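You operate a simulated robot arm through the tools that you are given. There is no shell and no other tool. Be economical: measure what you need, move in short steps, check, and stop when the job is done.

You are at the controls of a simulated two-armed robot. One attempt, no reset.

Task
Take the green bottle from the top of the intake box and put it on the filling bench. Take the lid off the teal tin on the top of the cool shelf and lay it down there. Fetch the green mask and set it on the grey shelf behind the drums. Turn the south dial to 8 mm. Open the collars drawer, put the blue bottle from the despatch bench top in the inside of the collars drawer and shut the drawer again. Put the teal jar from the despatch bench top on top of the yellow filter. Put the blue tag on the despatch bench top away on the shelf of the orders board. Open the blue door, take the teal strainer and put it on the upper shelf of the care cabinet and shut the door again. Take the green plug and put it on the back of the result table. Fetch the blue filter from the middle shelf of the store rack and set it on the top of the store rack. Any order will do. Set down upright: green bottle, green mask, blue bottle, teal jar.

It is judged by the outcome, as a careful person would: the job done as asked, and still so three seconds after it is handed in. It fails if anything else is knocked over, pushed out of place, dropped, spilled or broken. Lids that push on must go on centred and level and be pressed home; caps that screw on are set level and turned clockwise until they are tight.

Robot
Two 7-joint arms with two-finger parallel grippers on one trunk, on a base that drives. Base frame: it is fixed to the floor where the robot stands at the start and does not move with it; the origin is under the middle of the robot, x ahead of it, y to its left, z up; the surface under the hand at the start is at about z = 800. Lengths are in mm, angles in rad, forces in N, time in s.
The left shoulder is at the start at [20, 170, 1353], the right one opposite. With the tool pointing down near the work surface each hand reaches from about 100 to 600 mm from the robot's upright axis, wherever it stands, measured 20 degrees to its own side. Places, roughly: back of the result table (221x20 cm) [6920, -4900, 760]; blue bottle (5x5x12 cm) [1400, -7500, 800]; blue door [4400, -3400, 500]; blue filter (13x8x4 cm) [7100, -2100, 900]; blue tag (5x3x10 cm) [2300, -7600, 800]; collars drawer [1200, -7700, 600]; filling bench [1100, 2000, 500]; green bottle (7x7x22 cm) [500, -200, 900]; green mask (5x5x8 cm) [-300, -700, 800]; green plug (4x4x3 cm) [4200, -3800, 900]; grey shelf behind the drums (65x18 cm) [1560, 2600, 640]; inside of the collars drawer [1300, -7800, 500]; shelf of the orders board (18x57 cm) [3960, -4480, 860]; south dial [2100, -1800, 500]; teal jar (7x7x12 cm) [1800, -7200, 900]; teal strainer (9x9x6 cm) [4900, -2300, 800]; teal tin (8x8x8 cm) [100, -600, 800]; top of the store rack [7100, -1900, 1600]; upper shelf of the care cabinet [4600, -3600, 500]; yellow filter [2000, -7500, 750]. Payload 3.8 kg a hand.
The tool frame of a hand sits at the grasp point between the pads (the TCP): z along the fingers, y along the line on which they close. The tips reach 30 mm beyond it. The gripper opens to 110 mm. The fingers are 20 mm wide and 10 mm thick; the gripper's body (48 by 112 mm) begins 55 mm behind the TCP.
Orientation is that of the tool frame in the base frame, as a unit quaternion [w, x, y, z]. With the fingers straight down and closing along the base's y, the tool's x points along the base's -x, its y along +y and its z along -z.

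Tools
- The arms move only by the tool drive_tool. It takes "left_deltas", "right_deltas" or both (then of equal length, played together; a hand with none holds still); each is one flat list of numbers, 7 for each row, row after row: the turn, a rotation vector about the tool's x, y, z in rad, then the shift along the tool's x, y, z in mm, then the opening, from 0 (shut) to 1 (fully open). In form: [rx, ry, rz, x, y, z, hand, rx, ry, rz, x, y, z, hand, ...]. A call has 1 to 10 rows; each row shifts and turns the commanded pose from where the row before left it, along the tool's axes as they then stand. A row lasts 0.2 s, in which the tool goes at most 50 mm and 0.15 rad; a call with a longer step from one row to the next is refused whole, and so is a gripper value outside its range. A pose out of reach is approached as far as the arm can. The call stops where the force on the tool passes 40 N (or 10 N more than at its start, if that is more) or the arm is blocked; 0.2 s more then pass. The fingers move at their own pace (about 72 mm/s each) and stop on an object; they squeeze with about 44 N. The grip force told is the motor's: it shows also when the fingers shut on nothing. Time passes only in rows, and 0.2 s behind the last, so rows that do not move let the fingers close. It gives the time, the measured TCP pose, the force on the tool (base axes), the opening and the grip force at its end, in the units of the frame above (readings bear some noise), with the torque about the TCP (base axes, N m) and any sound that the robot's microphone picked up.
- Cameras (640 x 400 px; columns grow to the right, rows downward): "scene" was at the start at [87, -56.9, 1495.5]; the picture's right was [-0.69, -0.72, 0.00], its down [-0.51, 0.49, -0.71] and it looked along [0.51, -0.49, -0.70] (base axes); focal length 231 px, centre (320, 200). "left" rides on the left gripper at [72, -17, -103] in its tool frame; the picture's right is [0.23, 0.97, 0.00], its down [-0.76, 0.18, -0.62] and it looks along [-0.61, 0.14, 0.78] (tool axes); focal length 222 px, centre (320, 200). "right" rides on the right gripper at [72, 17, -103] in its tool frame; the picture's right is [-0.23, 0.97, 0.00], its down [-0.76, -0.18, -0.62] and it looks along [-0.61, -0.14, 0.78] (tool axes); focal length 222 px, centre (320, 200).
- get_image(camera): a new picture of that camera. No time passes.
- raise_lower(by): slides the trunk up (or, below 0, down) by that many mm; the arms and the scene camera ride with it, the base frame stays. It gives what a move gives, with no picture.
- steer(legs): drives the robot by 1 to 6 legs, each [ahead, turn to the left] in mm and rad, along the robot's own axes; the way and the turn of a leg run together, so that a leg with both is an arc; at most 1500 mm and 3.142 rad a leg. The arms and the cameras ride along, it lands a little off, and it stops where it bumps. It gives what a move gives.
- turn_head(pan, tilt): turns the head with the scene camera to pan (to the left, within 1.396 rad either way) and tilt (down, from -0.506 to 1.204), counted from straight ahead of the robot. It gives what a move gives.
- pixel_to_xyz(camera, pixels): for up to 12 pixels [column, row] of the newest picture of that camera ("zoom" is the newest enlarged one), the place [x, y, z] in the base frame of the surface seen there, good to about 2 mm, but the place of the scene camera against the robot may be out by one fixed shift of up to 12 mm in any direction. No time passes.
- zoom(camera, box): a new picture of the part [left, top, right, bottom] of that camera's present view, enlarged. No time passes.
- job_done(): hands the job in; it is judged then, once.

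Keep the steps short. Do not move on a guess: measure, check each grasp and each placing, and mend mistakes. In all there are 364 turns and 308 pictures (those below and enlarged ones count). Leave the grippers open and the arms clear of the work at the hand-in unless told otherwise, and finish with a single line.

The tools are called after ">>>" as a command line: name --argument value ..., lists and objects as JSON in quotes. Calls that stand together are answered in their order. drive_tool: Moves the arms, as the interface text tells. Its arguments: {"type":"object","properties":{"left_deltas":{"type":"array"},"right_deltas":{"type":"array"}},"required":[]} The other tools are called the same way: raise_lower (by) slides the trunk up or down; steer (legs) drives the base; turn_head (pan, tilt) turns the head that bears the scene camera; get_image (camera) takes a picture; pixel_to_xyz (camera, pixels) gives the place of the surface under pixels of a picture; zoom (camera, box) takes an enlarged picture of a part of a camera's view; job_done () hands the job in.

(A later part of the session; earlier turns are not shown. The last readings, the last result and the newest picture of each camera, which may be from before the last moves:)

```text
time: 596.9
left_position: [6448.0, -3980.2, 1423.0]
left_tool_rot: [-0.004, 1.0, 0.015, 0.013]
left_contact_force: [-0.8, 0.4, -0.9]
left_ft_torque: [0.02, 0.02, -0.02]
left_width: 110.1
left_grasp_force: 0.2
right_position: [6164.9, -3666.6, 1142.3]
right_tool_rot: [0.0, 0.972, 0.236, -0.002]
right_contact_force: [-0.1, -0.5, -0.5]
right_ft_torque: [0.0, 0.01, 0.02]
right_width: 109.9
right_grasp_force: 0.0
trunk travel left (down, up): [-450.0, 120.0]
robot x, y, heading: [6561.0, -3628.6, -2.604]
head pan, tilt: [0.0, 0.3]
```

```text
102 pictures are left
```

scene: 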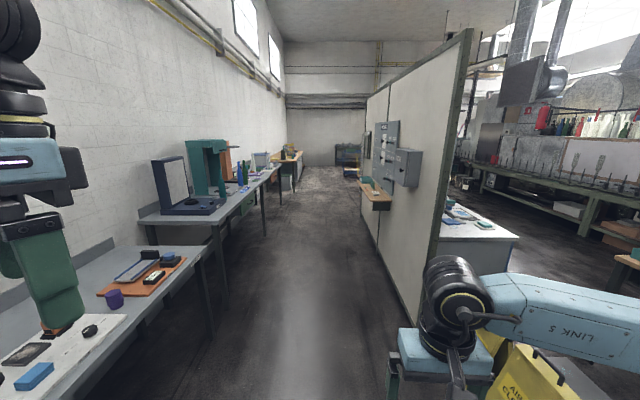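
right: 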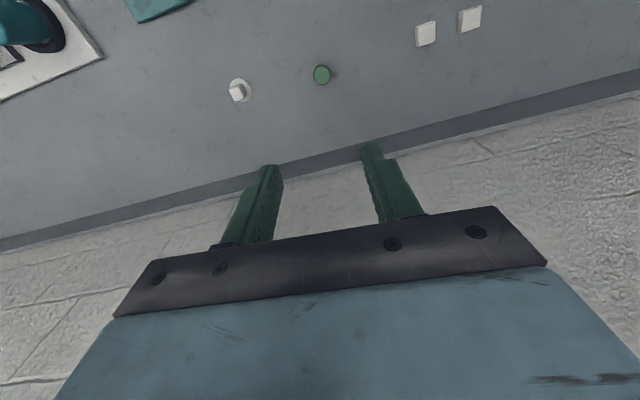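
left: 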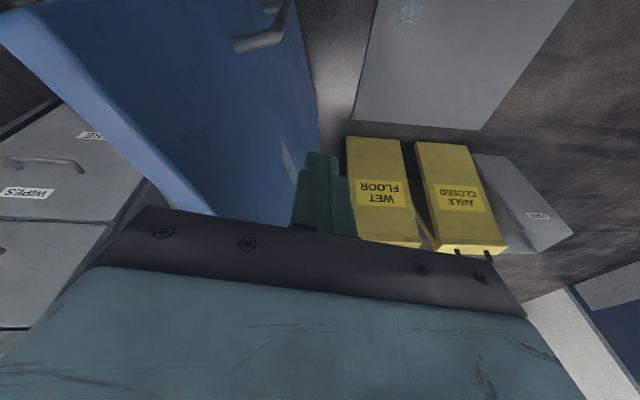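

A clear corridor runs west; the orders board is on the partition at its right. I drive 4.3 m along it.

>>> steer --legs '[[1450, 0], [1450, 0], [1400, 0]]'

>>> turn_head --pan 0.2 --tilt 0.4

>>> get_image --camera "scene"

```text
time: 617.7
left_position: [2745.0, -6268.4, 1422.9]
left_tool_rot: [-0.004, 1.0, 0.018, 0.013]
left_contact_force: [0.7, 0.9, -0.6]
left_ft_torque: [-0.01, -0.02, 0.03]
left_width: 110.0
left_grasp_force: 0.0
right_position: [2460.5, -5955.8, 1143.1]
right_tool_rot: [0.0, 0.972, 0.237, -0.001]
right_contact_force: [-1.3, 0.2, 0.2]
right_ft_torque: [0.0, 0.02, 0.01]
right_width: 110.0
right_grasp_force: 0.0
trunk travel left (down, up): [-450.0, 120.0]
robot x, y, heading: [2857.6, -5914.0, -2.608]
head pan, tilt: [0.0, 0.3]
```

```text
time: 618.4
left_position: [2745.0, -6269.8, 1423.4]
left_tool_rot: [-0.005, 1.0, 0.017, 0.012]
left_contact_force: [1.0, 0.6, 0.3]
left_ft_torque: [-0.01, 0.01, -0.01]
left_width: 109.9
left_grasp_force: 0.1
right_position: [2460.9, -5955.6, 1143.2]
right_tool_rot: [0.0, 0.972, 0.237, -0.001]
right_contact_force: [0.1, 0.2, 0.0]
right_ft_torque: [0.0, -0.01, -0.03]
right_width: 110.1
right_grasp_force: 0.0
trunk travel left (down, up): [-450.0, 120.0]
robot x, y, heading: [2860.0, -5921.3, -2.597]
head pan, tilt: [0.201, 0.4]
```

```text
101 pictures are left
```

scene: 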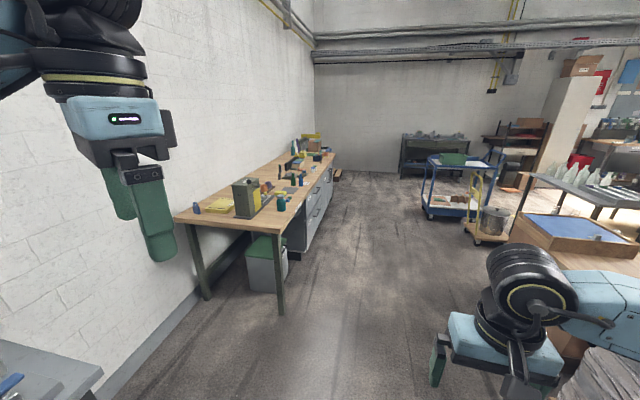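

>>> zoom --camera "scene" --box '[170, 120, 370, 270]'

>>> pixel_to_xyz --camera "scene" --pixels '[[197, 207], [220, 205], [270, 225], [282, 200], [300, 180], [320, 165], [318, 195], [300, 215], [240, 195], [325, 185]]'

```text
2.67 times, centred on (270, 195) of scene
```

zoom: 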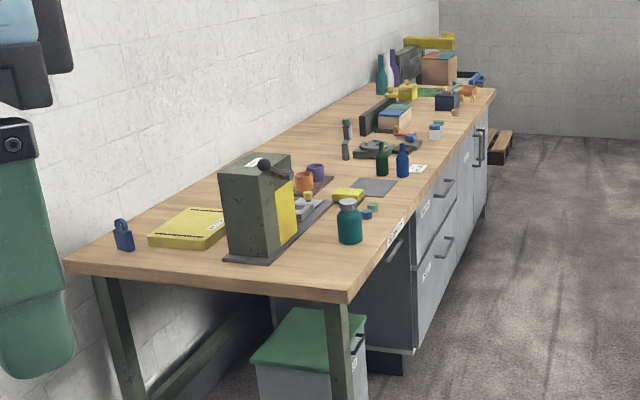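

```text
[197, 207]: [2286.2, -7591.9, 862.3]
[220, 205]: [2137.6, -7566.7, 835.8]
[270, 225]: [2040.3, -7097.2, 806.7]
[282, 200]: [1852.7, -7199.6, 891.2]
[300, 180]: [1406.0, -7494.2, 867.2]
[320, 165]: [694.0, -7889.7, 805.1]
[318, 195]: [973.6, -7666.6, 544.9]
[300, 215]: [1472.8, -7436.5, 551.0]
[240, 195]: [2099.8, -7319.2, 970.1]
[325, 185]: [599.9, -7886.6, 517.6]
```

>>> zoom --camera "scene" --box '[225, 150, 325, 225]'

>>> pixel_to_xyz --camera "zoom" --pixels '[[355, 270], [340, 285], [375, 280], [410, 320], [408, 300], [355, 330], [200, 230], [495, 225], [560, 215], [575, 200]]'

```text
5.33 times, centred on (275, 188) of scene
```

zoom: 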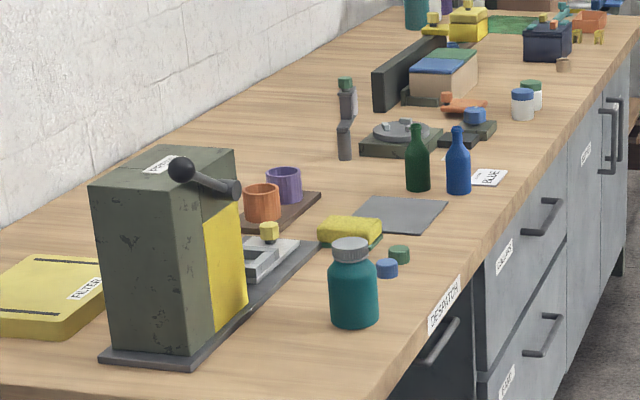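

```text
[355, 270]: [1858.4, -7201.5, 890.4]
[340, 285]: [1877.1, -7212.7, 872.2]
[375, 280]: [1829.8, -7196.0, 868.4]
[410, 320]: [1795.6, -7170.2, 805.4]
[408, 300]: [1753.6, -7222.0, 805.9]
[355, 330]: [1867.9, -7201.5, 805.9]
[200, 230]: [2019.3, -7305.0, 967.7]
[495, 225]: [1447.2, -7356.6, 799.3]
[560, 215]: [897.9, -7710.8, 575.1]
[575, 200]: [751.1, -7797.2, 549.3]
```

The yellow "FILTER" pad, teal jar, blue bottle and blue tag are all seen. The jar and bottle stand near the bench's front, the pad and tag farther back by the east end. First I drive to the drawers.

>>> steer --legs '[[1080, 0], [1080, 0], [0, 1.571]]'

>>> turn_head --pan 0.0 --tilt 0.75

>>> get_image --camera "scene"

```text
time: 633.0
left_position: [1366.8, -7204.6, 1423.5]
left_tool_rot: [-0.012, 0.692, 0.722, 0.006]
left_contact_force: [0.8, 0.1, 0.4]
left_ft_torque: [0.02, 0.01, -0.02]
left_width: 109.8
left_grasp_force: 0.1
right_position: [1055.1, -7491.7, 1143.1]
right_tool_rot: [0.001, 0.517, 0.856, -0.001]
right_contact_force: [0.0, 0.0, 0.2]
right_ft_torque: [0.02, -0.02, -0.01]
right_width: 110.1
right_grasp_force: 0.0
trunk travel left (down, up): [-450.0, 120.0]
robot x, y, heading: [1014.9, -7088.2, -1.024]
head pan, tilt: [0.201, 0.4]
```

```text
time: 633.8
left_position: [1365.1, -7206.7, 1423.1]
left_tool_rot: [-0.012, 0.692, 0.722, 0.006]
left_contact_force: [0.4, 0.0, -0.1]
left_ft_torque: [0.01, -0.02, -0.03]
left_width: 109.9
left_grasp_force: 0.1
right_position: [1055.3, -7492.0, 1142.6]
right_tool_rot: [0.0, 0.516, 0.857, 0.0]
right_contact_force: [-0.5, -0.8, -1.3]
right_ft_torque: [0.03, 0.01, 0.01]
right_width: 110.0
right_grasp_force: 0.2
trunk travel left (down, up): [-450.0, 120.0]
robot x, y, heading: [1007.9, -7092.5, -1.025]
head pan, tilt: [0.0, 0.75]
```

```text
98 pictures are left
```

scene: 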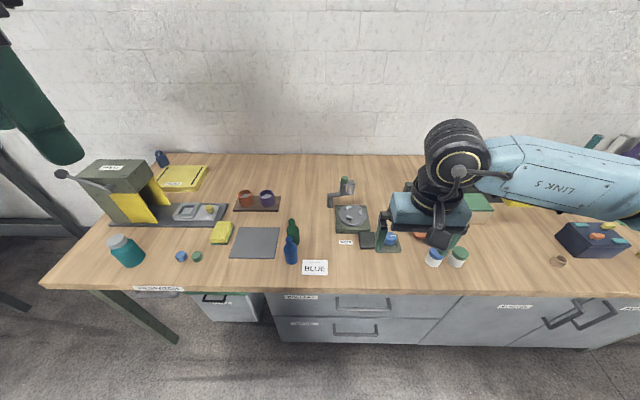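

>>> zoom --camera "scene" --box '[190, 270, 460, 360]'

>>> pixel_to_xyz --camera "scene" --pixels '[[290, 250], [292, 240], [291, 260], [362, 303], [345, 305], [380, 305], [360, 335], [300, 296], [300, 322], [440, 300], [125, 250], [315, 287]]'

```text
2.37 times, centred on (325, 315) of scene
```

zoom: 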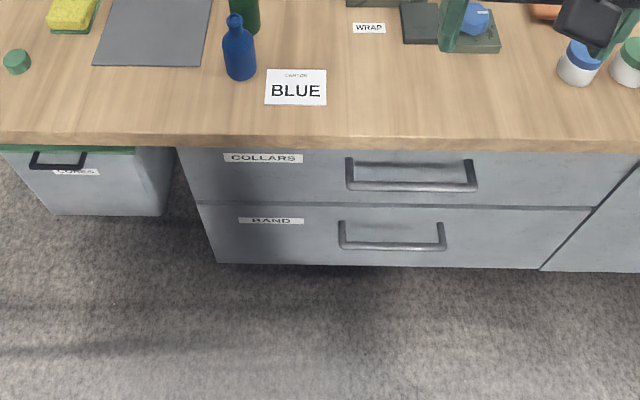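

```text
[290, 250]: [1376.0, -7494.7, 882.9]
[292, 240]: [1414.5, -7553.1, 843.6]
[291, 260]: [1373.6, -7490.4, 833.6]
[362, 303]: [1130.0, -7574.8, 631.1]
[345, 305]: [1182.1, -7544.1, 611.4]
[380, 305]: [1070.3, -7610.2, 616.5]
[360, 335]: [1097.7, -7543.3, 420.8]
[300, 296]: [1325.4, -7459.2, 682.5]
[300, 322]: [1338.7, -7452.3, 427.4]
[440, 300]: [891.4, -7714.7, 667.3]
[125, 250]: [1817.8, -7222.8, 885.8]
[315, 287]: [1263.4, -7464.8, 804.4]
```

"COLLARS" is the upper drawer. First I take the blue bottle with the left hand; I move it over there and check with its camera.

>>> drive_tool --left_deltas '[0, 0.026, 0, -41, -14, 40, 0.8, 0, 0, 0, -41, -14, 25, 0.8, 0, 0, 0, -41, -14, 25, 0.8, 0, 0, 0, -41, -14, 25, 0.8, 0, 0, 0, -41, -14, 25, 0.8, 0, 0, 0, -41, -14, 25, 0.8, 0, 0, 0, -15, 0, 45, 0.8, 0, 0, 0, 0, 0, 45, 0.8, 0, 0, 0, 0, 0, 45, 0.8]'

>>> get_image --camera "left"

```text
refused: row 1 steps farther than a row can; nothing moved
```

```text
96 pictures are left
```

left: 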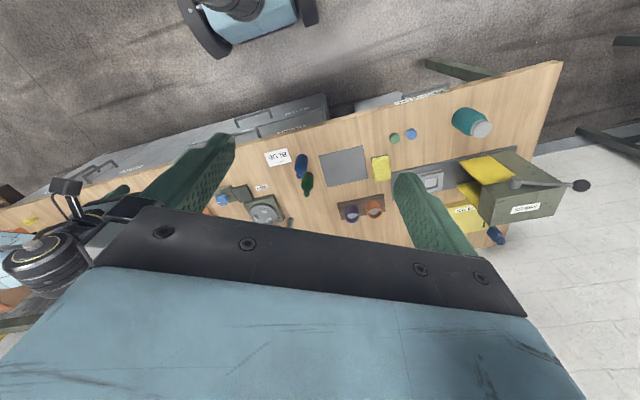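

>>> pixel_to_xyz --camera "left" --pixels '[[299, 175], [301, 165], [304, 156], [307, 190], [309, 178]]'

>>> drive_tool --left_deltas '[-0.008, -0.026, 0, 0, 0, 30, 0.8, 0, 0, 0, -38, -1, 28, 0.8, 0, 0, 0, -38, -1, 28, 0.8, 0, 0, 0, -38, -1, 28, 0.8, 0, 0, 0, -38, -1, 28, 0.8, 0, 0, 0, -38, -1, 28, 0.8, 0, 0, 0, -38, -1, 28, 0.8, 0, 0, 0, -38, -1, 28, 0.8, 0, 0, 0, -17, 0, 45, 0.8, 0, 0, 0, 0, 0, 45, 0.8]'

>>> get_image --camera "left"

```text
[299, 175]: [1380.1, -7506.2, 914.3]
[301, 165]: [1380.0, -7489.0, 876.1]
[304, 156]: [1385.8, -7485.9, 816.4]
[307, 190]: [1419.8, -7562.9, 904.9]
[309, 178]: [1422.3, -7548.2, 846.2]
```

```text
time: 636.0
left_position: [1374.1, -7490.0, 1106.3]
left_tool_rot: [-0.001, 0.692, 0.722, -0.001]
left_contact_force: [-0.6, 0.3, -0.8]
left_ft_torque: [0.0, 0.03, 0.0]
left_width: 87.9
left_grasp_force: 0.0
right_position: [1055.1, -7492.0, 1142.9]
right_tool_rot: [0.0, 0.517, 0.856, 0.0]
right_contact_force: [-1.3, 0.4, 0.1]
right_ft_torque: [0.0, 0.0, -0.02]
right_width: 110.0
right_grasp_force: 0.0
trunk travel left (down, up): [-450.0, 120.0]
robot x, y, heading: [1011.8, -7091.4, -1.032]
head pan, tilt: [0.0, 0.75]
```

```text
95 pictures are left
```

left: 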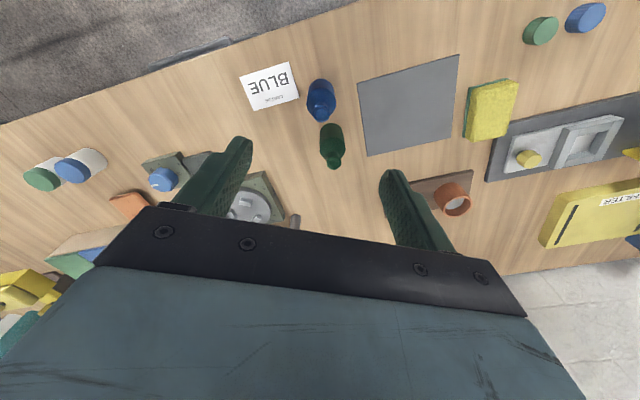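

>>> zoom --camera "left" --box '[250, 50, 410, 175]'

>>> pixel_to_xyz --camera "left" --pixels '[[319, 113], [319, 107], [322, 95], [333, 162], [335, 150], [330, 130], [310, 113], [330, 113]]'

```text
3.20 times, centred on (330, 112) of left
```

zoom: 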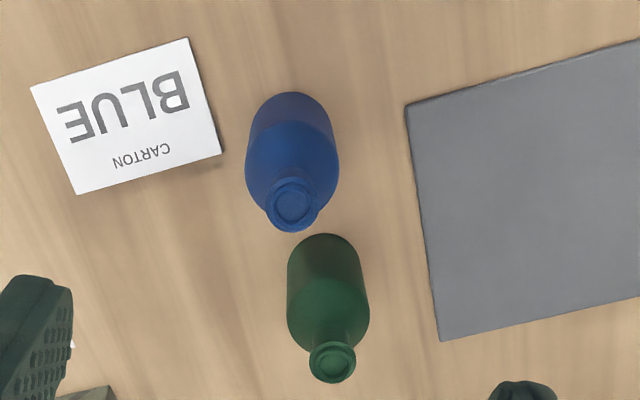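

```text
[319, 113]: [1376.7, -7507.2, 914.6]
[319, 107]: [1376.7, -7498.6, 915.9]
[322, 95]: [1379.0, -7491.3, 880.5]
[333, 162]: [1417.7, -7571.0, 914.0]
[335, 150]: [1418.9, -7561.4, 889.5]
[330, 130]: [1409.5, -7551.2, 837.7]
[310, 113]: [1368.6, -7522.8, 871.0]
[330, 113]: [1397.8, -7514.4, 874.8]
```

Bottle axis (1380,-7507), top z 915; the green bottle is 75 mm behind and lower than the gripper body will be. I centre and go down to z 876 with a 72 mm opening.

>>> drive_tool --left_deltas '[0, 0, 0, -16.2, 5.3, 20, 0.65, 0, 0, 0, 0, 0, 48, 0.65, 0, 0, 0, 0, 0, 48, 0.65, 0, 0, 0, 0, 0, 48, 0.65, 0, 0, 0, 0, 0, 40, 0.65, 0, 0, 0, 0, 0, 26, 0.65, 0, 0, 0, 0, 0, 0, 0.65]'

>>> get_image --camera "left"

```text
time: 637.6
left_position: [1377.7, -7503.2, 885.9]
left_tool_rot: [0.0, 0.692, 0.722, 0.0]
left_contact_force: [-0.5, -0.3, 0.6]
left_ft_torque: [-0.02, 0.02, 0.01]
left_width: 71.4
left_grasp_force: 0.1
left hand out of reach, approached as far as the arm can: row 6
right_position: [1055.0, -7492.0, 1142.0]
right_tool_rot: [0.001, 0.516, 0.857, 0.0]
right_contact_force: [0.5, 0.0, 0.4]
right_ft_torque: [0.0, 0.0, 0.0]
right_width: 110.1
right_grasp_force: 0.0
trunk travel left (down, up): [-450.0, 120.0]
robot x, y, heading: [1012.5, -7090.4, -1.026]
head pan, tilt: [0.0, 0.75]
```

```text
93 pictures are left
```

left: 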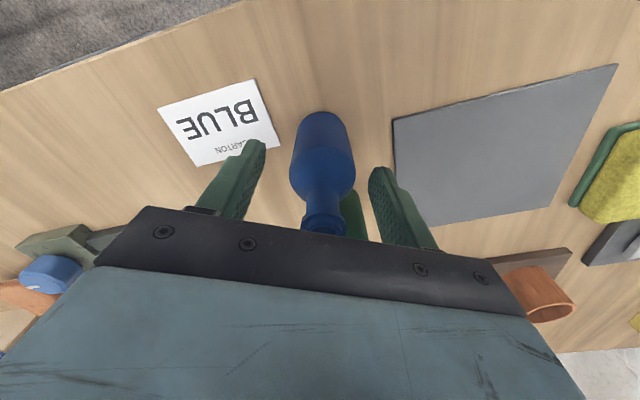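

The bottle is well between the pads (reach stopped at z 886). Close and lift.

>>> drive_tool --left_deltas '[0, 0, 0, 0, 0, 0, 0, 0, 0, 0, 0, 0, 0, 0, 0, 0, 0, 0, 0, 0, 0, 0, 0, 0, 0, 0, -20, 0, 0, 0, 0, 0, 0, -45, 0, 0, 0, 0, 0, 0, -45, 0, 0, 0, 0, 0, 0, -45, 0, 0, 0, 0, 30, 0, -35, 0, 0, 0, 0, 40, 0, -25, 0, 0, 0, 0, 40, 10, -25, 0]'

>>> get_image --camera "left"

```text
time: 639.8
left_position: [1381.2, -7394.0, 1123.8]
left_tool_rot: [0.0, 0.692, 0.722, 0.0]
left_contact_force: [0.0, 0.2, -1.4]
left_ft_torque: [-0.01, 0.01, -0.01]
left_width: 42.2
left_grasp_force: 44.4
right_position: [1055.7, -7491.5, 1144.0]
right_tool_rot: [0.001, 0.516, 0.856, -0.001]
right_contact_force: [0.4, 0.4, 0.1]
right_ft_torque: [0.01, 0.0, 0.01]
right_width: 109.7
right_grasp_force: 0.1
trunk travel left (down, up): [-450.0, 120.0]
robot x, y, heading: [1014.8, -7093.8, -1.024]
head pan, tilt: [0.0, 0.75]
```

```text
92 pictures are left
```

left: 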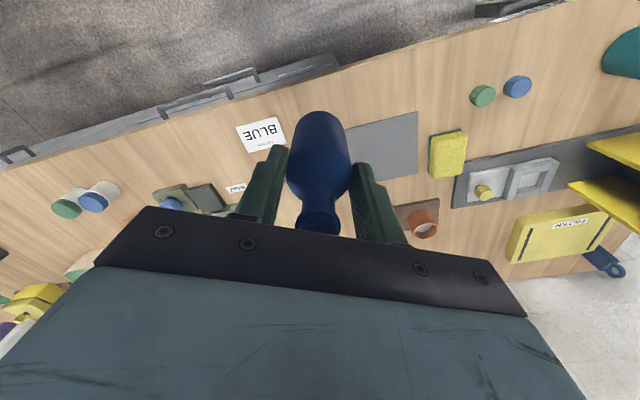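

Held (42 mm). I raise the left hand with the bottle, back off 110 mm, lower the trunk 400 mm, and turn the right hand forward with its fingers closing vertically, for the drawer handle.

>>> drive_tool --left_deltas '[0, 0, 0, 0, 0, -45, 0, 0, 0, 0, 0, 0, -45, 0, 0, 0, 0, 0, 0, -45, 0, 0, 0, 0, 0, 0, -45, 0, 0, 0, 0, 0, 0, -45, 0, 0, 0, 0, 0, 0, -45, 0, 0, 0, 0, 0, 0, -45, 0]'

>>> steer --legs '[[-110, 0]]'

>>> raise_lower --by -400

>>> drive_tool --right_deltas '[0, -0.1356, 0, 0, 0, 0, 0.6, 0, -0.1356, 0, 0, 0, 0, 0.6, 0, -0.1356, 0, 0, 0, 0, 0.6, 0, -0.1356, 0, 0, 0, 0, 0.6, 0, -0.1356, 0, 0, 0, 0, 0.6, 0, -0.1356, 0, 0, 0, 0, 0.6, 0, -0.1356, 0, 0, 0, 0, 0.6, 0, -0.1356, 0, 0, 0, 0, 0.6, 0, -0.1356, 0, 0, 0, 0, 0.6]'

>>> drive_tool --right_deltas '[0, 0, 0.15, 0, 0, 0, 0.6, 0, 0, 0.15, 0, 0, 0, 0.6, 0, 0, 0.15, 0, 0, 0, 0.6, 0, 0, 0.15, 0, 0, 0, 0.6, 0, 0, 0.15, 0, 0, 0, 0.6, 0, 0, 0.15, 0, 0, 0, 0.6, 0, 0, 0.15, 0, 0, 0, 0.6, 0, 0, 0.15, 0, 0, 0, 0.6, 0, 0, 0.15, 0, 0, 0, 0.6, 0, 0, 0.15, 0, 0, 0, 0.6]'

>>> get_image --camera "scene"

```text
time: 641.4
left_position: [1380.8, -7397.8, 1444.5]
left_tool_rot: [0.0, 0.692, 0.722, 0.001]
left_contact_force: [-0.2, -0.1, -2.0]
left_ft_torque: [0.04, -0.01, -0.01]
left_width: 42.4
left_grasp_force: 43.7
right_position: [1054.1, -7492.3, 1142.3]
right_tool_rot: [0.001, 0.517, 0.856, -0.001]
right_contact_force: [-0.4, 0.5, -0.3]
right_ft_torque: [0.01, 0.0, 0.02]
right_width: 110.2
right_grasp_force: 0.1
trunk travel left (down, up): [-450.0, 120.0]
robot x, y, heading: [1011.8, -7092.6, -1.018]
head pan, tilt: [0.0, 0.75]
```

```text
time: 642.6
left_position: [1326.0, -7305.2, 1444.8]
left_tool_rot: [-0.002, 0.693, 0.721, -0.001]
left_contact_force: [-0.6, 0.3, -1.8]
left_ft_torque: [-0.01, 0.01, 0.01]
left_width: 42.1
left_grasp_force: 44.2
right_position: [998.8, -7400.7, 1142.1]
right_tool_rot: [0.001, 0.517, 0.856, 0.0]
right_contact_force: [0.0, 0.2, -0.9]
right_ft_torque: [-0.01, -0.02, -0.01]
right_width: 110.0
right_grasp_force: 0.0
trunk travel left (down, up): [-450.0, 120.0]
robot x, y, heading: [956.2, -6999.8, -1.026]
head pan, tilt: [0.0, 0.75]
```

```text
time: 646.4
left_position: [1324.5, -7305.3, 1043.7]
left_tool_rot: [-0.001, 0.693, 0.721, 0.0]
left_contact_force: [0.3, 0.6, -1.6]
left_ft_torque: [-0.01, 0.01, 0.01]
left_width: 42.3
left_grasp_force: 43.6
right_position: [998.5, -7400.5, 743.1]
right_tool_rot: [0.0, 0.517, 0.856, 0.0]
right_contact_force: [-0.5, 0.0, -0.2]
right_ft_torque: [0.02, -0.01, -0.01]
right_width: 110.2
right_grasp_force: 0.0
trunk travel left (down, up): [-50.0, 520.0]
robot x, y, heading: [956.7, -6998.3, -1.026]
head pan, tilt: [0.0, 0.75]
```

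```text
time: 648.4
left_position: [1325.9, -7306.2, 1042.7]
left_tool_rot: [-0.001, 0.693, 0.721, 0.0]
left_contact_force: [-0.3, -0.6, -1.8]
left_ft_torque: [-0.01, 0.0, -0.02]
left_width: 42.3
left_grasp_force: 43.8
right_position: [1031.0, -7399.3, 743.8]
right_tool_rot: [0.49, 0.425, 0.7, -0.299]
right_contact_force: [-1.5, 0.6, -0.1]
right_ft_torque: [-0.02, -0.03, 0.01]
right_width: 66.0
right_grasp_force: 0.0
right hand out of reach, approached as far as the arm can: row 5, 6, 7, 8, 9
trunk travel left (down, up): [-50.0, 520.0]
robot x, y, heading: [959.1, -6999.7, -1.022]
head pan, tilt: [0.0, 0.75]
```

```text
time: 650.6
left_position: [1324.5, -7305.9, 1045.2]
left_tool_rot: [-0.002, 0.692, 0.721, 0.0]
left_contact_force: [0.0, 0.4, -1.8]
left_ft_torque: [0.02, 0.0, -0.02]
left_width: 42.2
left_grasp_force: 44.0
right_position: [1031.3, -7396.4, 743.1]
right_tool_rot: [0.561, 0.788, 0.223, 0.117]
right_contact_force: [-0.5, 0.2, 0.0]
right_ft_torque: [-0.01, 0.0, 0.02]
right_width: 66.0
right_grasp_force: 0.1
trunk travel left (down, up): [-50.0, 520.0]
robot x, y, heading: [957.0, -6998.4, -1.027]
head pan, tilt: [0.0, 0.75]
```

```text
91 pictures are left
```

scene: 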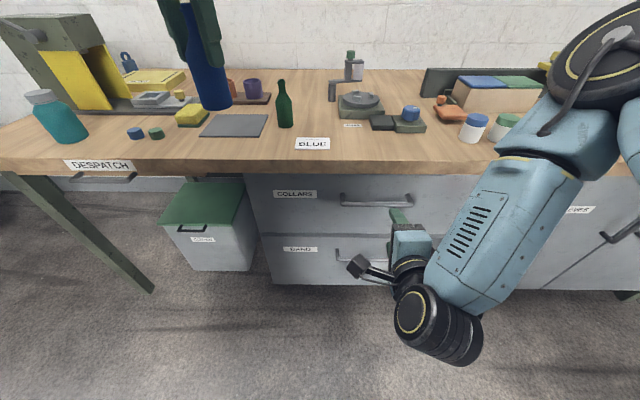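

>>> get_image --camera "right"

>>> pixel_to_xyz --camera "scene" --pixels '[[345, 203], [360, 204], [380, 203], [405, 201], [345, 196], [408, 195], [300, 205], [375, 220], [292, 195]]'

```text
90 pictures are left
```

right: 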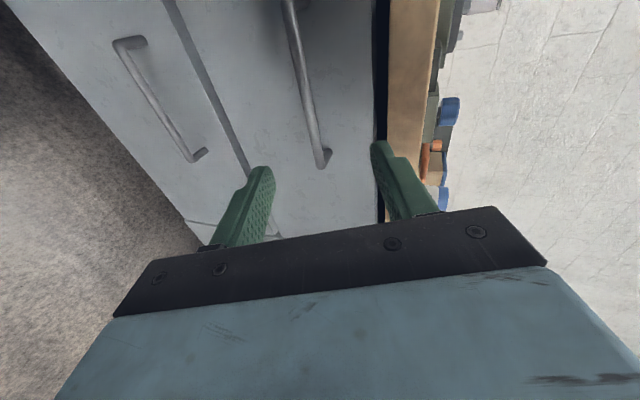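

```text
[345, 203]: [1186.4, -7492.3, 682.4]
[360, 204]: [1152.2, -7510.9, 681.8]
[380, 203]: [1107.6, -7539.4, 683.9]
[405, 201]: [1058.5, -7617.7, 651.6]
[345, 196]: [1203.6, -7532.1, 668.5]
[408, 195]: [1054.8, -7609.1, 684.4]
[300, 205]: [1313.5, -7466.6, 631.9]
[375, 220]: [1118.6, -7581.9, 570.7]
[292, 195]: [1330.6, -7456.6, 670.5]
```

>>> pixel_to_xyz --camera "right" --pixels '[[291, 20], [298, 60], [306, 100], [313, 130], [319, 155], [340, 100], [327, 152]]'

```text
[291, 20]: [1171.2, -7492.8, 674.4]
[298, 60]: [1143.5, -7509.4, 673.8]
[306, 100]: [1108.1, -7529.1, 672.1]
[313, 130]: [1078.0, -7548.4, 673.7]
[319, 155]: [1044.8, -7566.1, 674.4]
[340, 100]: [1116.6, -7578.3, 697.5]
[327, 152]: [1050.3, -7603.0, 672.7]
```

The bar runs along z 674, centre (1112,-7527), 46 mm out from the face. I move in with the fingers above and below it and close.

>>> drive_tool --right_deltas '[0, 0, 0, 3, -2.9, 39, 0.6, 0, 0, 0, 3, -2.9, 39, 0.6, 0, 0, 0, 3, -2.9, 39, 0.6, 0, 0, 0, 3, -2.9, 38, 0.6, 0, 0, 0, 0, 0, 0, 0, 0, 0, 0, 0, 0, 0, 0, 0, 0, 0, 0, 0, 0, 0]'

>>> get_image --camera "right"

```text
time: 652.0
left_position: [1326.0, -7306.7, 1042.0]
left_tool_rot: [-0.002, 0.692, 0.721, 0.001]
left_contact_force: [0.6, 0.0, -1.7]
left_ft_torque: [0.0, 0.0, -0.02]
left_width: 42.3
left_grasp_force: 43.8
right_position: [1131.3, -7497.2, 678.4]
right_tool_rot: [0.54, 0.802, 0.23, 0.11]
right_contact_force: [-0.2, 2.4, -31.1]
right_ft_torque: [0.96, -0.3, -0.08]
right_width: 14.5
right_grasp_force: 36.7
right hand out of reach, approached as far as the arm can: row 1, 2, 3, 4
trunk travel left (down, up): [-50.0, 520.0]
robot x, y, heading: [958.3, -7000.3, -1.025]
head pan, tilt: [0.0, 0.75]
stopped in row 7 (right hand): the force on the tool passed its limit at 46 N (the readings are from after the stop); the commanded pose is now the measured one
```

```text
89 pictures are left
```

right: 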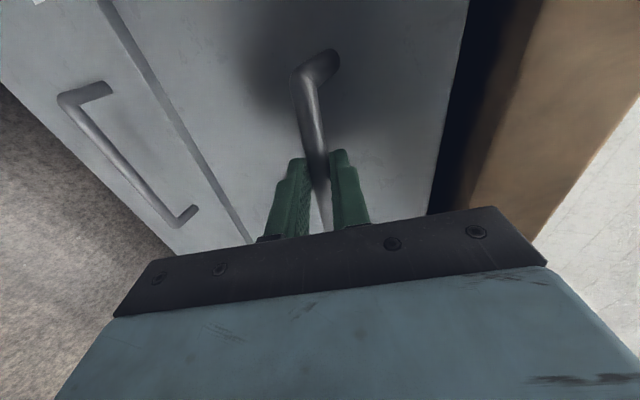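

The bar is gripped; I lower the hand 3 mm to ease the vertical force and finish closing.

>>> drive_tool --right_deltas '[0, 0, 0, 0, -3, 0, 0, 0, 0, 0, 0, 0, 0, 0, 0, 0, 0, 0, 0, 0, 0]'

```text
time: 652.9
left_position: [1326.1, -7308.3, 1042.4]
left_tool_rot: [-0.002, 0.692, 0.721, 0.001]
left_contact_force: [-0.4, 0.5, -2.2]
left_ft_torque: [0.0, 0.05, -0.01]
left_width: 42.5
left_grasp_force: 44.3
right_position: [1129.9, -7498.7, 679.3]
right_tool_rot: [0.542, 0.801, 0.229, 0.11]
right_contact_force: [-3.1, 1.2, -33.5]
right_ft_torque: [1.09, -0.49, -0.11]
right_width: 14.5
right_grasp_force: 45.1
trunk travel left (down, up): [-50.0, 520.0]
robot x, y, heading: [956.3, -6997.4, -1.026]
head pan, tilt: [0.0, 0.75]
```

Now I pull the drawer by reversing the robot, first 120 mm.

>>> steer --legs '[[-120, 0]]'

>>> get_image --camera "scene"

```text
time: 654.1
left_position: [1266.9, -7207.9, 1041.8]
left_tool_rot: [-0.002, 0.691, 0.723, 0.001]
left_contact_force: [-0.9, -0.2, -0.7]
left_ft_torque: [0.0, -0.02, 0.01]
left_width: 42.3
left_grasp_force: 43.8
right_position: [1072.3, -7399.4, 679.1]
right_tool_rot: [0.543, 0.8, 0.229, 0.112]
right_contact_force: [-0.6, -0.3, -35.1]
right_ft_torque: [1.05, -0.38, -0.52]
right_width: 14.6
right_grasp_force: 45.7
trunk travel left (down, up): [-50.0, 520.0]
robot x, y, heading: [898.6, -6897.7, -1.025]
head pan, tilt: [0.0, 0.75]
```

```text
88 pictures are left
```

scene: 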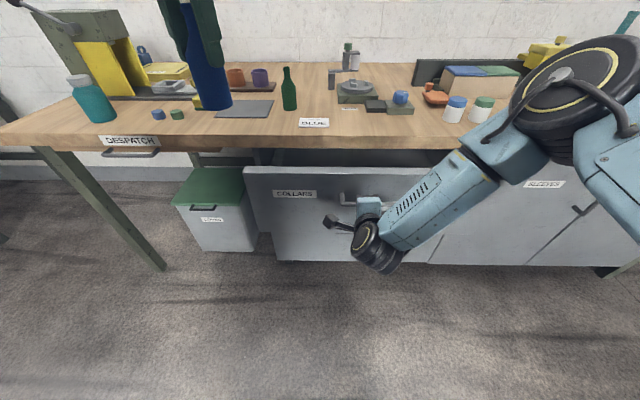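

The drawer comes. Another 180 mm.

>>> steer --legs '[[-180, 0]]'

>>> get_image --camera "scene"

```text
time: 655.6
left_position: [1173.6, -7048.5, 1043.3]
left_tool_rot: [-0.002, 0.69, 0.724, 0.0]
left_contact_force: [-0.1, 0.5, -0.7]
left_ft_torque: [0.02, 0.02, -0.01]
left_width: 42.1
left_grasp_force: 44.0
right_position: [979.7, -7243.5, 679.4]
right_tool_rot: [0.543, 0.799, 0.233, 0.114]
right_contact_force: [-3.1, -3.5, -16.5]
right_ft_torque: [0.72, -0.47, -0.56]
right_width: 14.5
right_grasp_force: 44.8
trunk travel left (down, up): [-50.0, 520.0]
robot x, y, heading: [800.9, -6743.7, -1.017]
head pan, tilt: [0.0, 0.75]
```

```text
87 pictures are left
```

scene: 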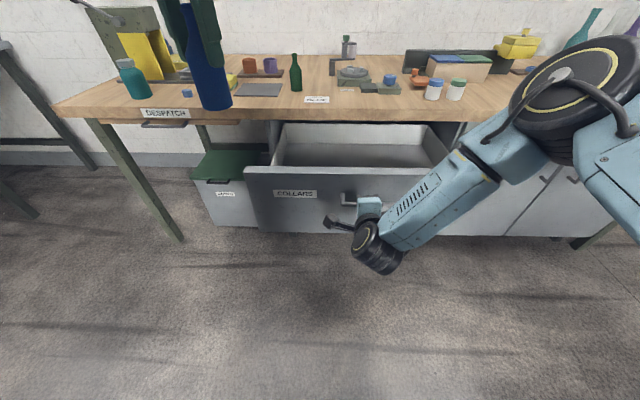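

>>> pixel_to_xyz --camera "scene" --pixels '[[320, 157], [360, 155], [400, 152], [300, 168], [380, 170], [290, 140], [300, 160], [420, 145], [340, 145], [320, 168]]'

```text
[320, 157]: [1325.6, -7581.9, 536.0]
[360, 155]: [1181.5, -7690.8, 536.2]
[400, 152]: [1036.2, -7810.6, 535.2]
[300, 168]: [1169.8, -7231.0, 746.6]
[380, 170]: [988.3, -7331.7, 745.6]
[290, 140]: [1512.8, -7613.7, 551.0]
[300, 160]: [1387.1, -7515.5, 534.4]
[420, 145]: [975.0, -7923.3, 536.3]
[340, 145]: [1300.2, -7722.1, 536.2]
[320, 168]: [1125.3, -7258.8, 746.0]
```

The drawer is open about 300 mm, bottom z 530. I release the handle, back the right hand off, raise the trunk, and restore the right hand to pointing down.

>>> drive_tool --right_deltas '[0, 0, 0, 0, 0, 0, 0.7, 0, 0, 0, 0, 0, 0, 0.7, 0, 0, 0, 0, 0, -20, 0.7, 0, 0, 0, 0, 0, -45, 0.7, 0, 0, 0, 0, 0, -45, 0.7]'

>>> raise_lower --by 400

>>> drive_tool --right_deltas '[0, 0, -0.15, 0, 0, 0, 0.7, 0, 0, -0.15, 0, 0, 0, 0.7, 0, 0, -0.15, 0, 0, 0, 0.7, 0, 0, -0.15, 0, 0, 0, 0.7, 0, 0, -0.15, 0, 0, 0, 0.7, 0, 0, -0.15, 0, 0, 0, 0.7, 0, 0, -0.15, 0, 0, 0, 0.7, 0, 0, -0.15, 0, 0, 0, 0.7, 0, 0, -0.15, 0, 0, 0, 0.7, 0, 0, -0.15, 0, 0, 0, 0.7]'

>>> drive_tool --right_deltas '[0, 0.14, 0, 0, -20, 0, 0.7, 0, 0.14, 0, 0, -20, 0, 0.7, 0, 0.14, 0, 0, -20, 0, 0.7, 0, 0.14, 0, 0, -20, 0, 0.7, 0, 0.14, 0, 0, -20, 0, 0.7, 0, 0.14, 0, 0, -20, 0, 0.7, 0, 0.14, 0, 0, -20, 0, 0.7, 0, 0.14, 0, 0, -20, 0, 0.7, 0, 0.1, 0, 0, -20, 0, 0.7]'

>>> get_image --camera "scene"

```text
time: 656.8
left_position: [1173.7, -7048.4, 1044.0]
left_tool_rot: [-0.001, 0.689, 0.725, 0.0]
left_contact_force: [-0.5, -0.3, -0.6]
left_ft_torque: [0.04, 0.0, 0.02]
left_width: 42.0
left_grasp_force: 43.6
right_position: [928.1, -7155.3, 719.9]
right_tool_rot: [0.544, 0.798, 0.233, 0.113]
right_contact_force: [0.5, 0.4, 0.1]
right_ft_torque: [-0.02, -0.01, 0.01]
right_width: 77.2
right_grasp_force: 0.0
trunk travel left (down, up): [-50.0, 520.0]
robot x, y, heading: [804.0, -6746.9, -1.015]
head pan, tilt: [0.0, 0.75]
```

```text
time: 660.6
left_position: [1173.4, -7048.7, 1444.0]
left_tool_rot: [-0.001, 0.689, 0.725, 0.0]
left_contact_force: [-0.3, -1.0, -1.4]
left_ft_torque: [-0.02, -0.01, -0.01]
left_width: 42.2
left_grasp_force: 43.4
right_position: [928.9, -7156.6, 1121.0]
right_tool_rot: [0.544, 0.798, 0.233, 0.114]
right_contact_force: [0.1, -1.3, 0.2]
right_ft_torque: [0.01, 0.02, 0.0]
right_width: 77.1
right_grasp_force: 0.1
trunk travel left (down, up): [-450.0, 120.0]
robot x, y, heading: [802.5, -6745.3, -1.019]
head pan, tilt: [0.0, 0.75]
```

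```text
time: 662.8
left_position: [1174.4, -7049.4, 1443.7]
left_tool_rot: [-0.001, 0.689, 0.724, 0.001]
left_contact_force: [-0.4, 0.6, -1.4]
left_ft_torque: [0.0, 0.01, 0.0]
left_width: 42.0
left_grasp_force: 44.6
right_position: [929.0, -7154.3, 1120.8]
right_tool_rot: [0.474, 0.425, 0.715, -0.288]
right_contact_force: [-0.1, 0.7, 0.9]
right_ft_torque: [-0.01, -0.02, 0.01]
right_width: 77.1
right_grasp_force: 0.1
trunk travel left (down, up): [-450.0, 120.0]
robot x, y, heading: [801.1, -6744.3, -1.015]
head pan, tilt: [0.0, 0.75]
```

```text
time: 664.8
left_position: [1172.7, -7047.6, 1443.3]
left_tool_rot: [-0.002, 0.689, 0.725, 0.0]
left_contact_force: [-0.4, 0.6, -1.9]
left_ft_torque: [0.02, -0.02, -0.04]
left_width: 42.1
left_grasp_force: 43.9
right_position: [771.8, -7240.2, 1119.4]
right_tool_rot: [-0.02, 0.514, 0.858, 0.01]
right_contact_force: [0.2, -0.2, -0.7]
right_ft_torque: [0.0, -0.03, -0.02]
right_width: 77.2
right_grasp_force: 0.1
trunk travel left (down, up): [-450.0, 120.0]
robot x, y, heading: [802.5, -6746.2, -1.017]
head pan, tilt: [0.0, 0.75]
```

```text
86 pictures are left
```

scene: 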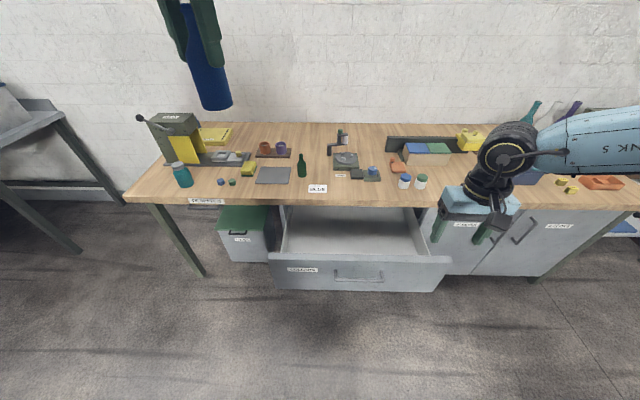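

>>> pixel_to_xyz --camera "scene" --pixels '[[330, 240], [380, 240], [290, 245], [350, 256], [350, 225], [420, 245], [300, 252], [360, 206], [280, 263]]'

```text
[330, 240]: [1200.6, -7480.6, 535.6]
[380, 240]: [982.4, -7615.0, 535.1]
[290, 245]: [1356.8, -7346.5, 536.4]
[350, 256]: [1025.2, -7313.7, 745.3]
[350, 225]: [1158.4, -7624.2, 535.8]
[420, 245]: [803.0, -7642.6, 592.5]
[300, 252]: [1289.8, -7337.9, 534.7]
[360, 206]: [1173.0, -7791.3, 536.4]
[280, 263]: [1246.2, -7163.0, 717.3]
```

The drawer is empty. I drive 270 mm forward, raise the right hand, lower the trunk 400 mm, and bring the bottle over the drawer at (1246,-7353).

>>> steer --legs '[[270, 0]]'

>>> drive_tool --right_deltas '[0, 0, 0, 20, -10, -45, 0.7, 0, 0, 0, 20, -10, -45, 0.7, 0, 0, 0, 20, -10, -45, 0.7, 0, 0, 0, 20, -10, -45, 0.7]' --left_deltas '[0, 0, 0, -24, -24, 0, 0, 0, 0, 0, -24, -24, 0, 0, 0, 0, 0, -24, -24, 0, 0, 0, 0, 0, 0, 0, 0, 0]'

>>> raise_lower --by -400

>>> get_image --camera "left"

```text
time: 666.7
left_position: [1308.0, -7274.8, 1444.6]
left_tool_rot: [0.0, 0.691, 0.723, 0.0]
left_contact_force: [-0.1, -0.7, -1.7]
left_ft_torque: [0.03, 0.0, 0.01]
left_width: 42.1
left_grasp_force: 44.1
right_position: [907.3, -7463.5, 1118.6]
right_tool_rot: [-0.019, 0.516, 0.856, 0.008]
right_contact_force: [-0.3, -0.3, -1.0]
right_ft_torque: [0.02, 0.01, 0.04]
right_width: 76.9
right_grasp_force: 0.1
trunk travel left (down, up): [-450.0, 120.0]
robot x, y, heading: [938.3, -6972.1, -1.021]
head pan, tilt: [0.0, 0.75]
```

```text
refused: row 1 steps farther than a row can; nothing moved
```

```text
time: 670.5
left_position: [1308.4, -7274.4, 1044.7]
left_tool_rot: [-0.002, 0.691, 0.723, 0.0]
left_contact_force: [0.5, 1.3, -1.3]
left_ft_torque: [0.0, 0.0, -0.02]
left_width: 42.3
left_grasp_force: 44.0
right_position: [906.2, -7463.3, 719.0]
right_tool_rot: [-0.019, 0.516, 0.856, 0.009]
right_contact_force: [-0.4, 0.4, 0.0]
right_ft_torque: [0.01, 0.02, 0.0]
right_width: 77.0
right_grasp_force: 0.1
trunk travel left (down, up): [-50.0, 520.0]
robot x, y, heading: [943.3, -6967.5, -1.025]
head pan, tilt: [0.0, 0.75]
```

```text
85 pictures are left
```

left: 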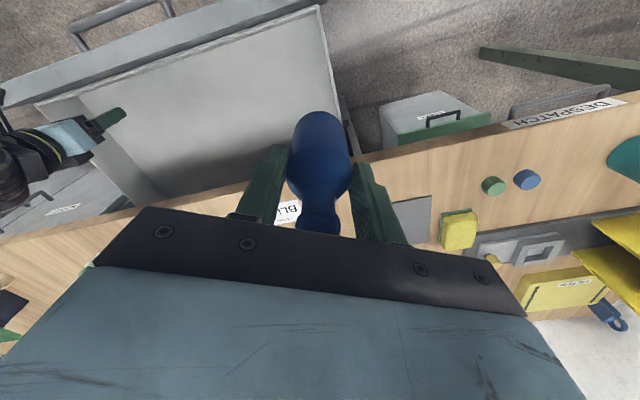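

>>> pixel_to_xyz --camera "left" --pixels '[[335, 60], [250, 100], [200, 80], [280, 60], [150, 60], [230, 170], [322, 20]]'

>>> drive_tool --right_deltas '[0, 0, 0, 10, -5, -45, 0.7, 0, 0, 0, 10, -5, -45, 0.7, 0, 0, 0, 10, -5, -45, 0.7, 0, 0, 0, 10, -5, -45, 0.7]' --left_deltas '[0, 0, 0, -24, -24, 0, 0, 0, 0, 0, -24, -24, 0, 0, 0, 0, 0, -24, -24, 0, 0, 0, 0, 0, 0, -20, 0, 0]'

```text
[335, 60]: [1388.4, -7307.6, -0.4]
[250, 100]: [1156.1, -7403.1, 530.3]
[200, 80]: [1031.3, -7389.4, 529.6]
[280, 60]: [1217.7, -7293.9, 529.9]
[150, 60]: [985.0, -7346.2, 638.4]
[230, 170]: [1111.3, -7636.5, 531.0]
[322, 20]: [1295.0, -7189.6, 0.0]
```

```text
time: 671.5
left_position: [1220.8, -7350.7, 1044.3]
left_tool_rot: [-0.001, 0.691, 0.723, 0.0]
left_contact_force: [-0.8, -0.7, -2.2]
left_ft_torque: [0.03, -0.03, -0.01]
left_width: 42.2
left_grasp_force: 44.0
right_position: [874.8, -7442.8, 902.0]
right_tool_rot: [-0.02, 0.517, 0.856, 0.008]
right_contact_force: [-0.3, -0.7, -0.7]
right_ft_torque: [0.03, 0.01, 0.03]
right_width: 77.0
right_grasp_force: 0.0
trunk travel left (down, up): [-50.0, 520.0]
robot x, y, heading: [938.4, -6966.8, -1.02]
head pan, tilt: [0.0, 0.75]
```

Bottle at t -2739, n -6928 over the drawer. I shift 18 mm inward and lower it, checking on the way.

>>> drive_tool --left_deltas '[0, 0, 0, -15.9, 8.5, 20, 0, 0, 0, 0, 0, 0, 48, 0, 0, 0, 0, 0, 0, 48, 0, 0, 0, 0, 0, 0, 48, 0, 0, 0, 0, 0, 0, 48, 0, 0, 0, 0, 0, 0, 48, 0, 0, 0, 0, 0, 0, 48, 0, 0, 0, 0, 0, 0, 40, 0]'

>>> get_image --camera "scene"

>>> get_image --camera "left"

```text
time: 673.3
left_position: [1231.5, -7365.7, 692.9]
left_tool_rot: [-0.001, 0.692, 0.722, 0.0]
left_contact_force: [0.6, -0.1, -1.0]
left_ft_torque: [-0.05, 0.0, 0.0]
left_width: 42.4
left_grasp_force: 44.0
right_position: [874.6, -7443.4, 900.8]
right_tool_rot: [-0.019, 0.517, 0.856, 0.009]
right_contact_force: [0.4, -0.2, -0.2]
right_ft_torque: [0.01, -0.01, -0.01]
right_width: 77.1
right_grasp_force: 0.0
trunk travel left (down, up): [-50.0, 520.0]
robot x, y, heading: [936.1, -6967.2, -1.021]
head pan, tilt: [0.0, 0.75]
```

```text
84 pictures are left
```

scene: 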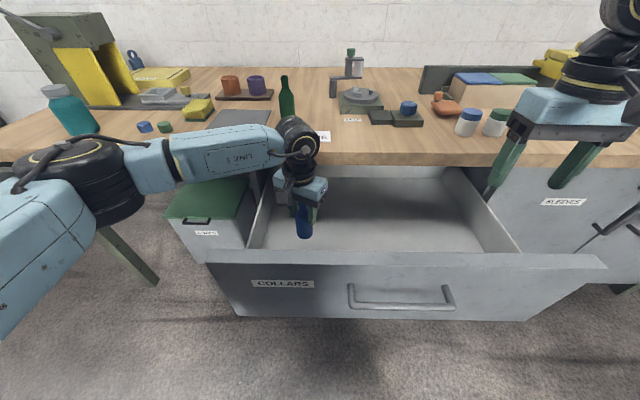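

```text
83 pictures are left
```

left: 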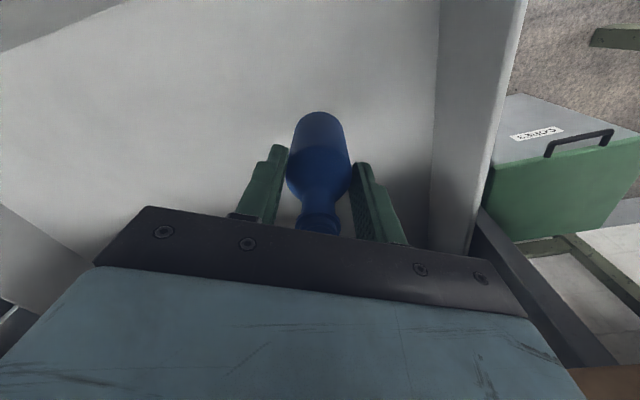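

>>> drive_tool --left_deltas '[0, 0, 0, 0, 0, 40, 0, 0, 0, 0, 0, 0, 25, 0, 0, 0, 0, 0, 0, 5, 0, 0, 0, 0, 0, 0, 3, 0, 0, 0, 0, 0, 0, 2, 0]'

```text
time: 674.5
left_position: [1228.8, -7364.2, 620.8]
left_tool_rot: [-0.002, 0.691, 0.723, 0.0]
left_contact_force: [-0.1, 0.4, -2.2]
left_ft_torque: [0.0, 0.02, 0.01]
left_width: 42.5
left_grasp_force: 43.5
right_position: [874.9, -7444.2, 900.7]
right_tool_rot: [-0.018, 0.517, 0.856, 0.009]
right_contact_force: [-1.2, 0.1, 0.0]
right_ft_torque: [0.03, 0.01, -0.02]
right_width: 76.9
right_grasp_force: 0.0
trunk travel left (down, up): [-50.0, 520.0]
robot x, y, heading: [937.3, -6967.2, -1.024]
head pan, tilt: [0.0, 0.75]
```

>>> drive_tool --left_deltas '[0, 0, 0, 0, 0, 2, 0, 0, 0, 0, 0, 0, 2, 0, 0, 0, 0, 0, 0, 1.5, 0]'

```text
time: 675.3
left_position: [1228.8, -7365.0, 615.5]
left_tool_rot: [-0.001, 0.691, 0.723, -0.002]
left_contact_force: [0.9, 1.8, 5.7]
left_ft_torque: [0.11, -0.09, 0.04]
left_width: 42.2
left_grasp_force: 43.9
right_position: [873.9, -7444.4, 901.0]
right_tool_rot: [-0.02, 0.516, 0.856, 0.009]
right_contact_force: [1.3, -0.5, -0.4]
right_ft_torque: [-0.01, 0.01, -0.05]
right_width: 76.9
right_grasp_force: 0.1
trunk travel left (down, up): [-50.0, 520.0]
robot x, y, heading: [937.3, -6968.6, -1.019]
head pan, tilt: [0.0, 0.75]
```

The bottle touches the drawer bottom. Release with a small opening and rise.

>>> drive_tool --left_deltas '[0, 0, 0, 0, 0, -0.5, 0.65, 0, 0, 0, 0, 0, 0, 0.65, 0, 0, 0, 0, 0, -20, 0.65, 0, 0, 0, 0, 0, -45, 0.65, 0, 0, 0, 0, 0, -48, 0.65, 0, 0, 0, 0, 0, -48, 0.65, 0, 0, 0, 0, 0, -48, 0.65, 0, 0, 0, 0, 0, -48, 0.65, 0, 0, 0, 0, 0, -48, 0.65]'

>>> get_image --camera "scene"

```text
time: 677.3
left_position: [1229.4, -7365.9, 923.3]
left_tool_rot: [-0.001, 0.691, 0.723, 0.0]
left_contact_force: [-0.2, 0.4, 0.0]
left_ft_torque: [0.02, 0.01, 0.02]
left_width: 71.5
left_grasp_force: 0.0
right_position: [874.3, -7443.1, 899.6]
right_tool_rot: [-0.019, 0.517, 0.855, 0.009]
right_contact_force: [0.6, 0.1, 0.6]
right_ft_torque: [0.01, 0.0, 0.03]
right_width: 77.2
right_grasp_force: 0.1
trunk travel left (down, up): [-50.0, 520.0]
robot x, y, heading: [937.0, -6969.8, -1.019]
head pan, tilt: [0.0, 0.75]
```

```text
82 pictures are left
```

scene: 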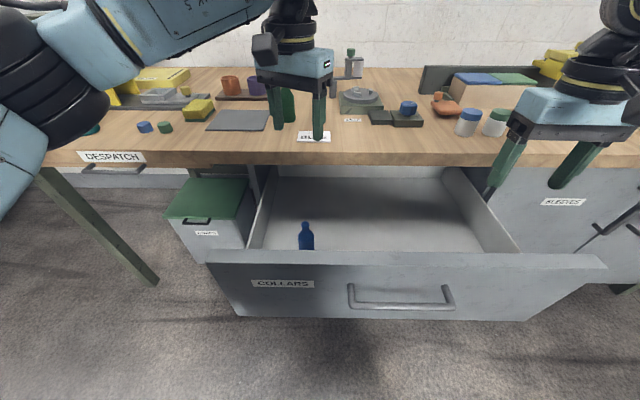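

The bottle stands upright in the drawer. I back off 250 mm and bring the closed right hand before the drawer front to push it shut.

>>> steer --legs '[[-250, 0]]'

>>> drive_tool --right_deltas '[0, 0.04, 0, 0, 45, 0, 0, 0, 0, 0, 0, 45, 0, 0, 0, 0, 0, 0, 45, 0, 0, 0, 0, 0, 0, 10, 43, 0, 0, 0, 0, 0, 0, 43, 0, 0, 0, 0, 0, 0, 43, 0, 0, 0, 0, 0, 0, 41, 0]'

>>> get_image --camera "scene"

```text
time: 679.2
left_position: [1097.5, -7150.0, 924.1]
left_tool_rot: [-0.001, 0.69, 0.724, 0.0]
left_contact_force: [-0.1, 0.3, -0.3]
left_ft_torque: [0.0, 0.01, -0.02]
left_width: 71.3
left_grasp_force: 0.0
right_position: [744.1, -7228.4, 900.7]
right_tool_rot: [-0.019, 0.515, 0.857, 0.008]
right_contact_force: [-1.0, -0.7, 0.0]
right_ft_torque: [-0.01, 0.01, 0.01]
right_width: 77.1
right_grasp_force: 0.2
trunk travel left (down, up): [-50.0, 520.0]
robot x, y, heading: [803.8, -6752.9, -1.016]
head pan, tilt: [0.0, 0.75]
```

```text
time: 680.8
left_position: [1098.0, -7150.6, 923.8]
left_tool_rot: [-0.002, 0.691, 0.723, 0.0]
left_contact_force: [-0.6, -0.1, 0.3]
left_ft_torque: [-0.01, 0.0, -0.03]
left_width: 71.6
left_grasp_force: 0.0
right_position: [862.1, -7151.0, 729.2]
right_tool_rot: [-0.037, 0.514, 0.857, 0.019]
right_contact_force: [1.0, 0.1, -0.1]
right_ft_torque: [-0.03, 0.0, -0.02]
right_width: 0.0
right_grasp_force: 37.4
trunk travel left (down, up): [-50.0, 520.0]
robot x, y, heading: [805.8, -6757.2, -1.014]
head pan, tilt: [0.0, 0.75]
```

```text
81 pictures are left
```

scene: 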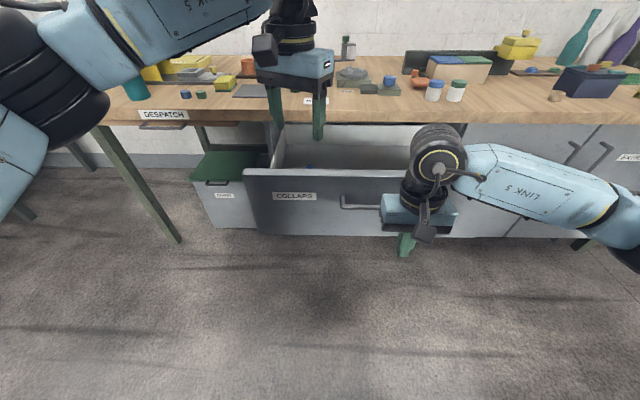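

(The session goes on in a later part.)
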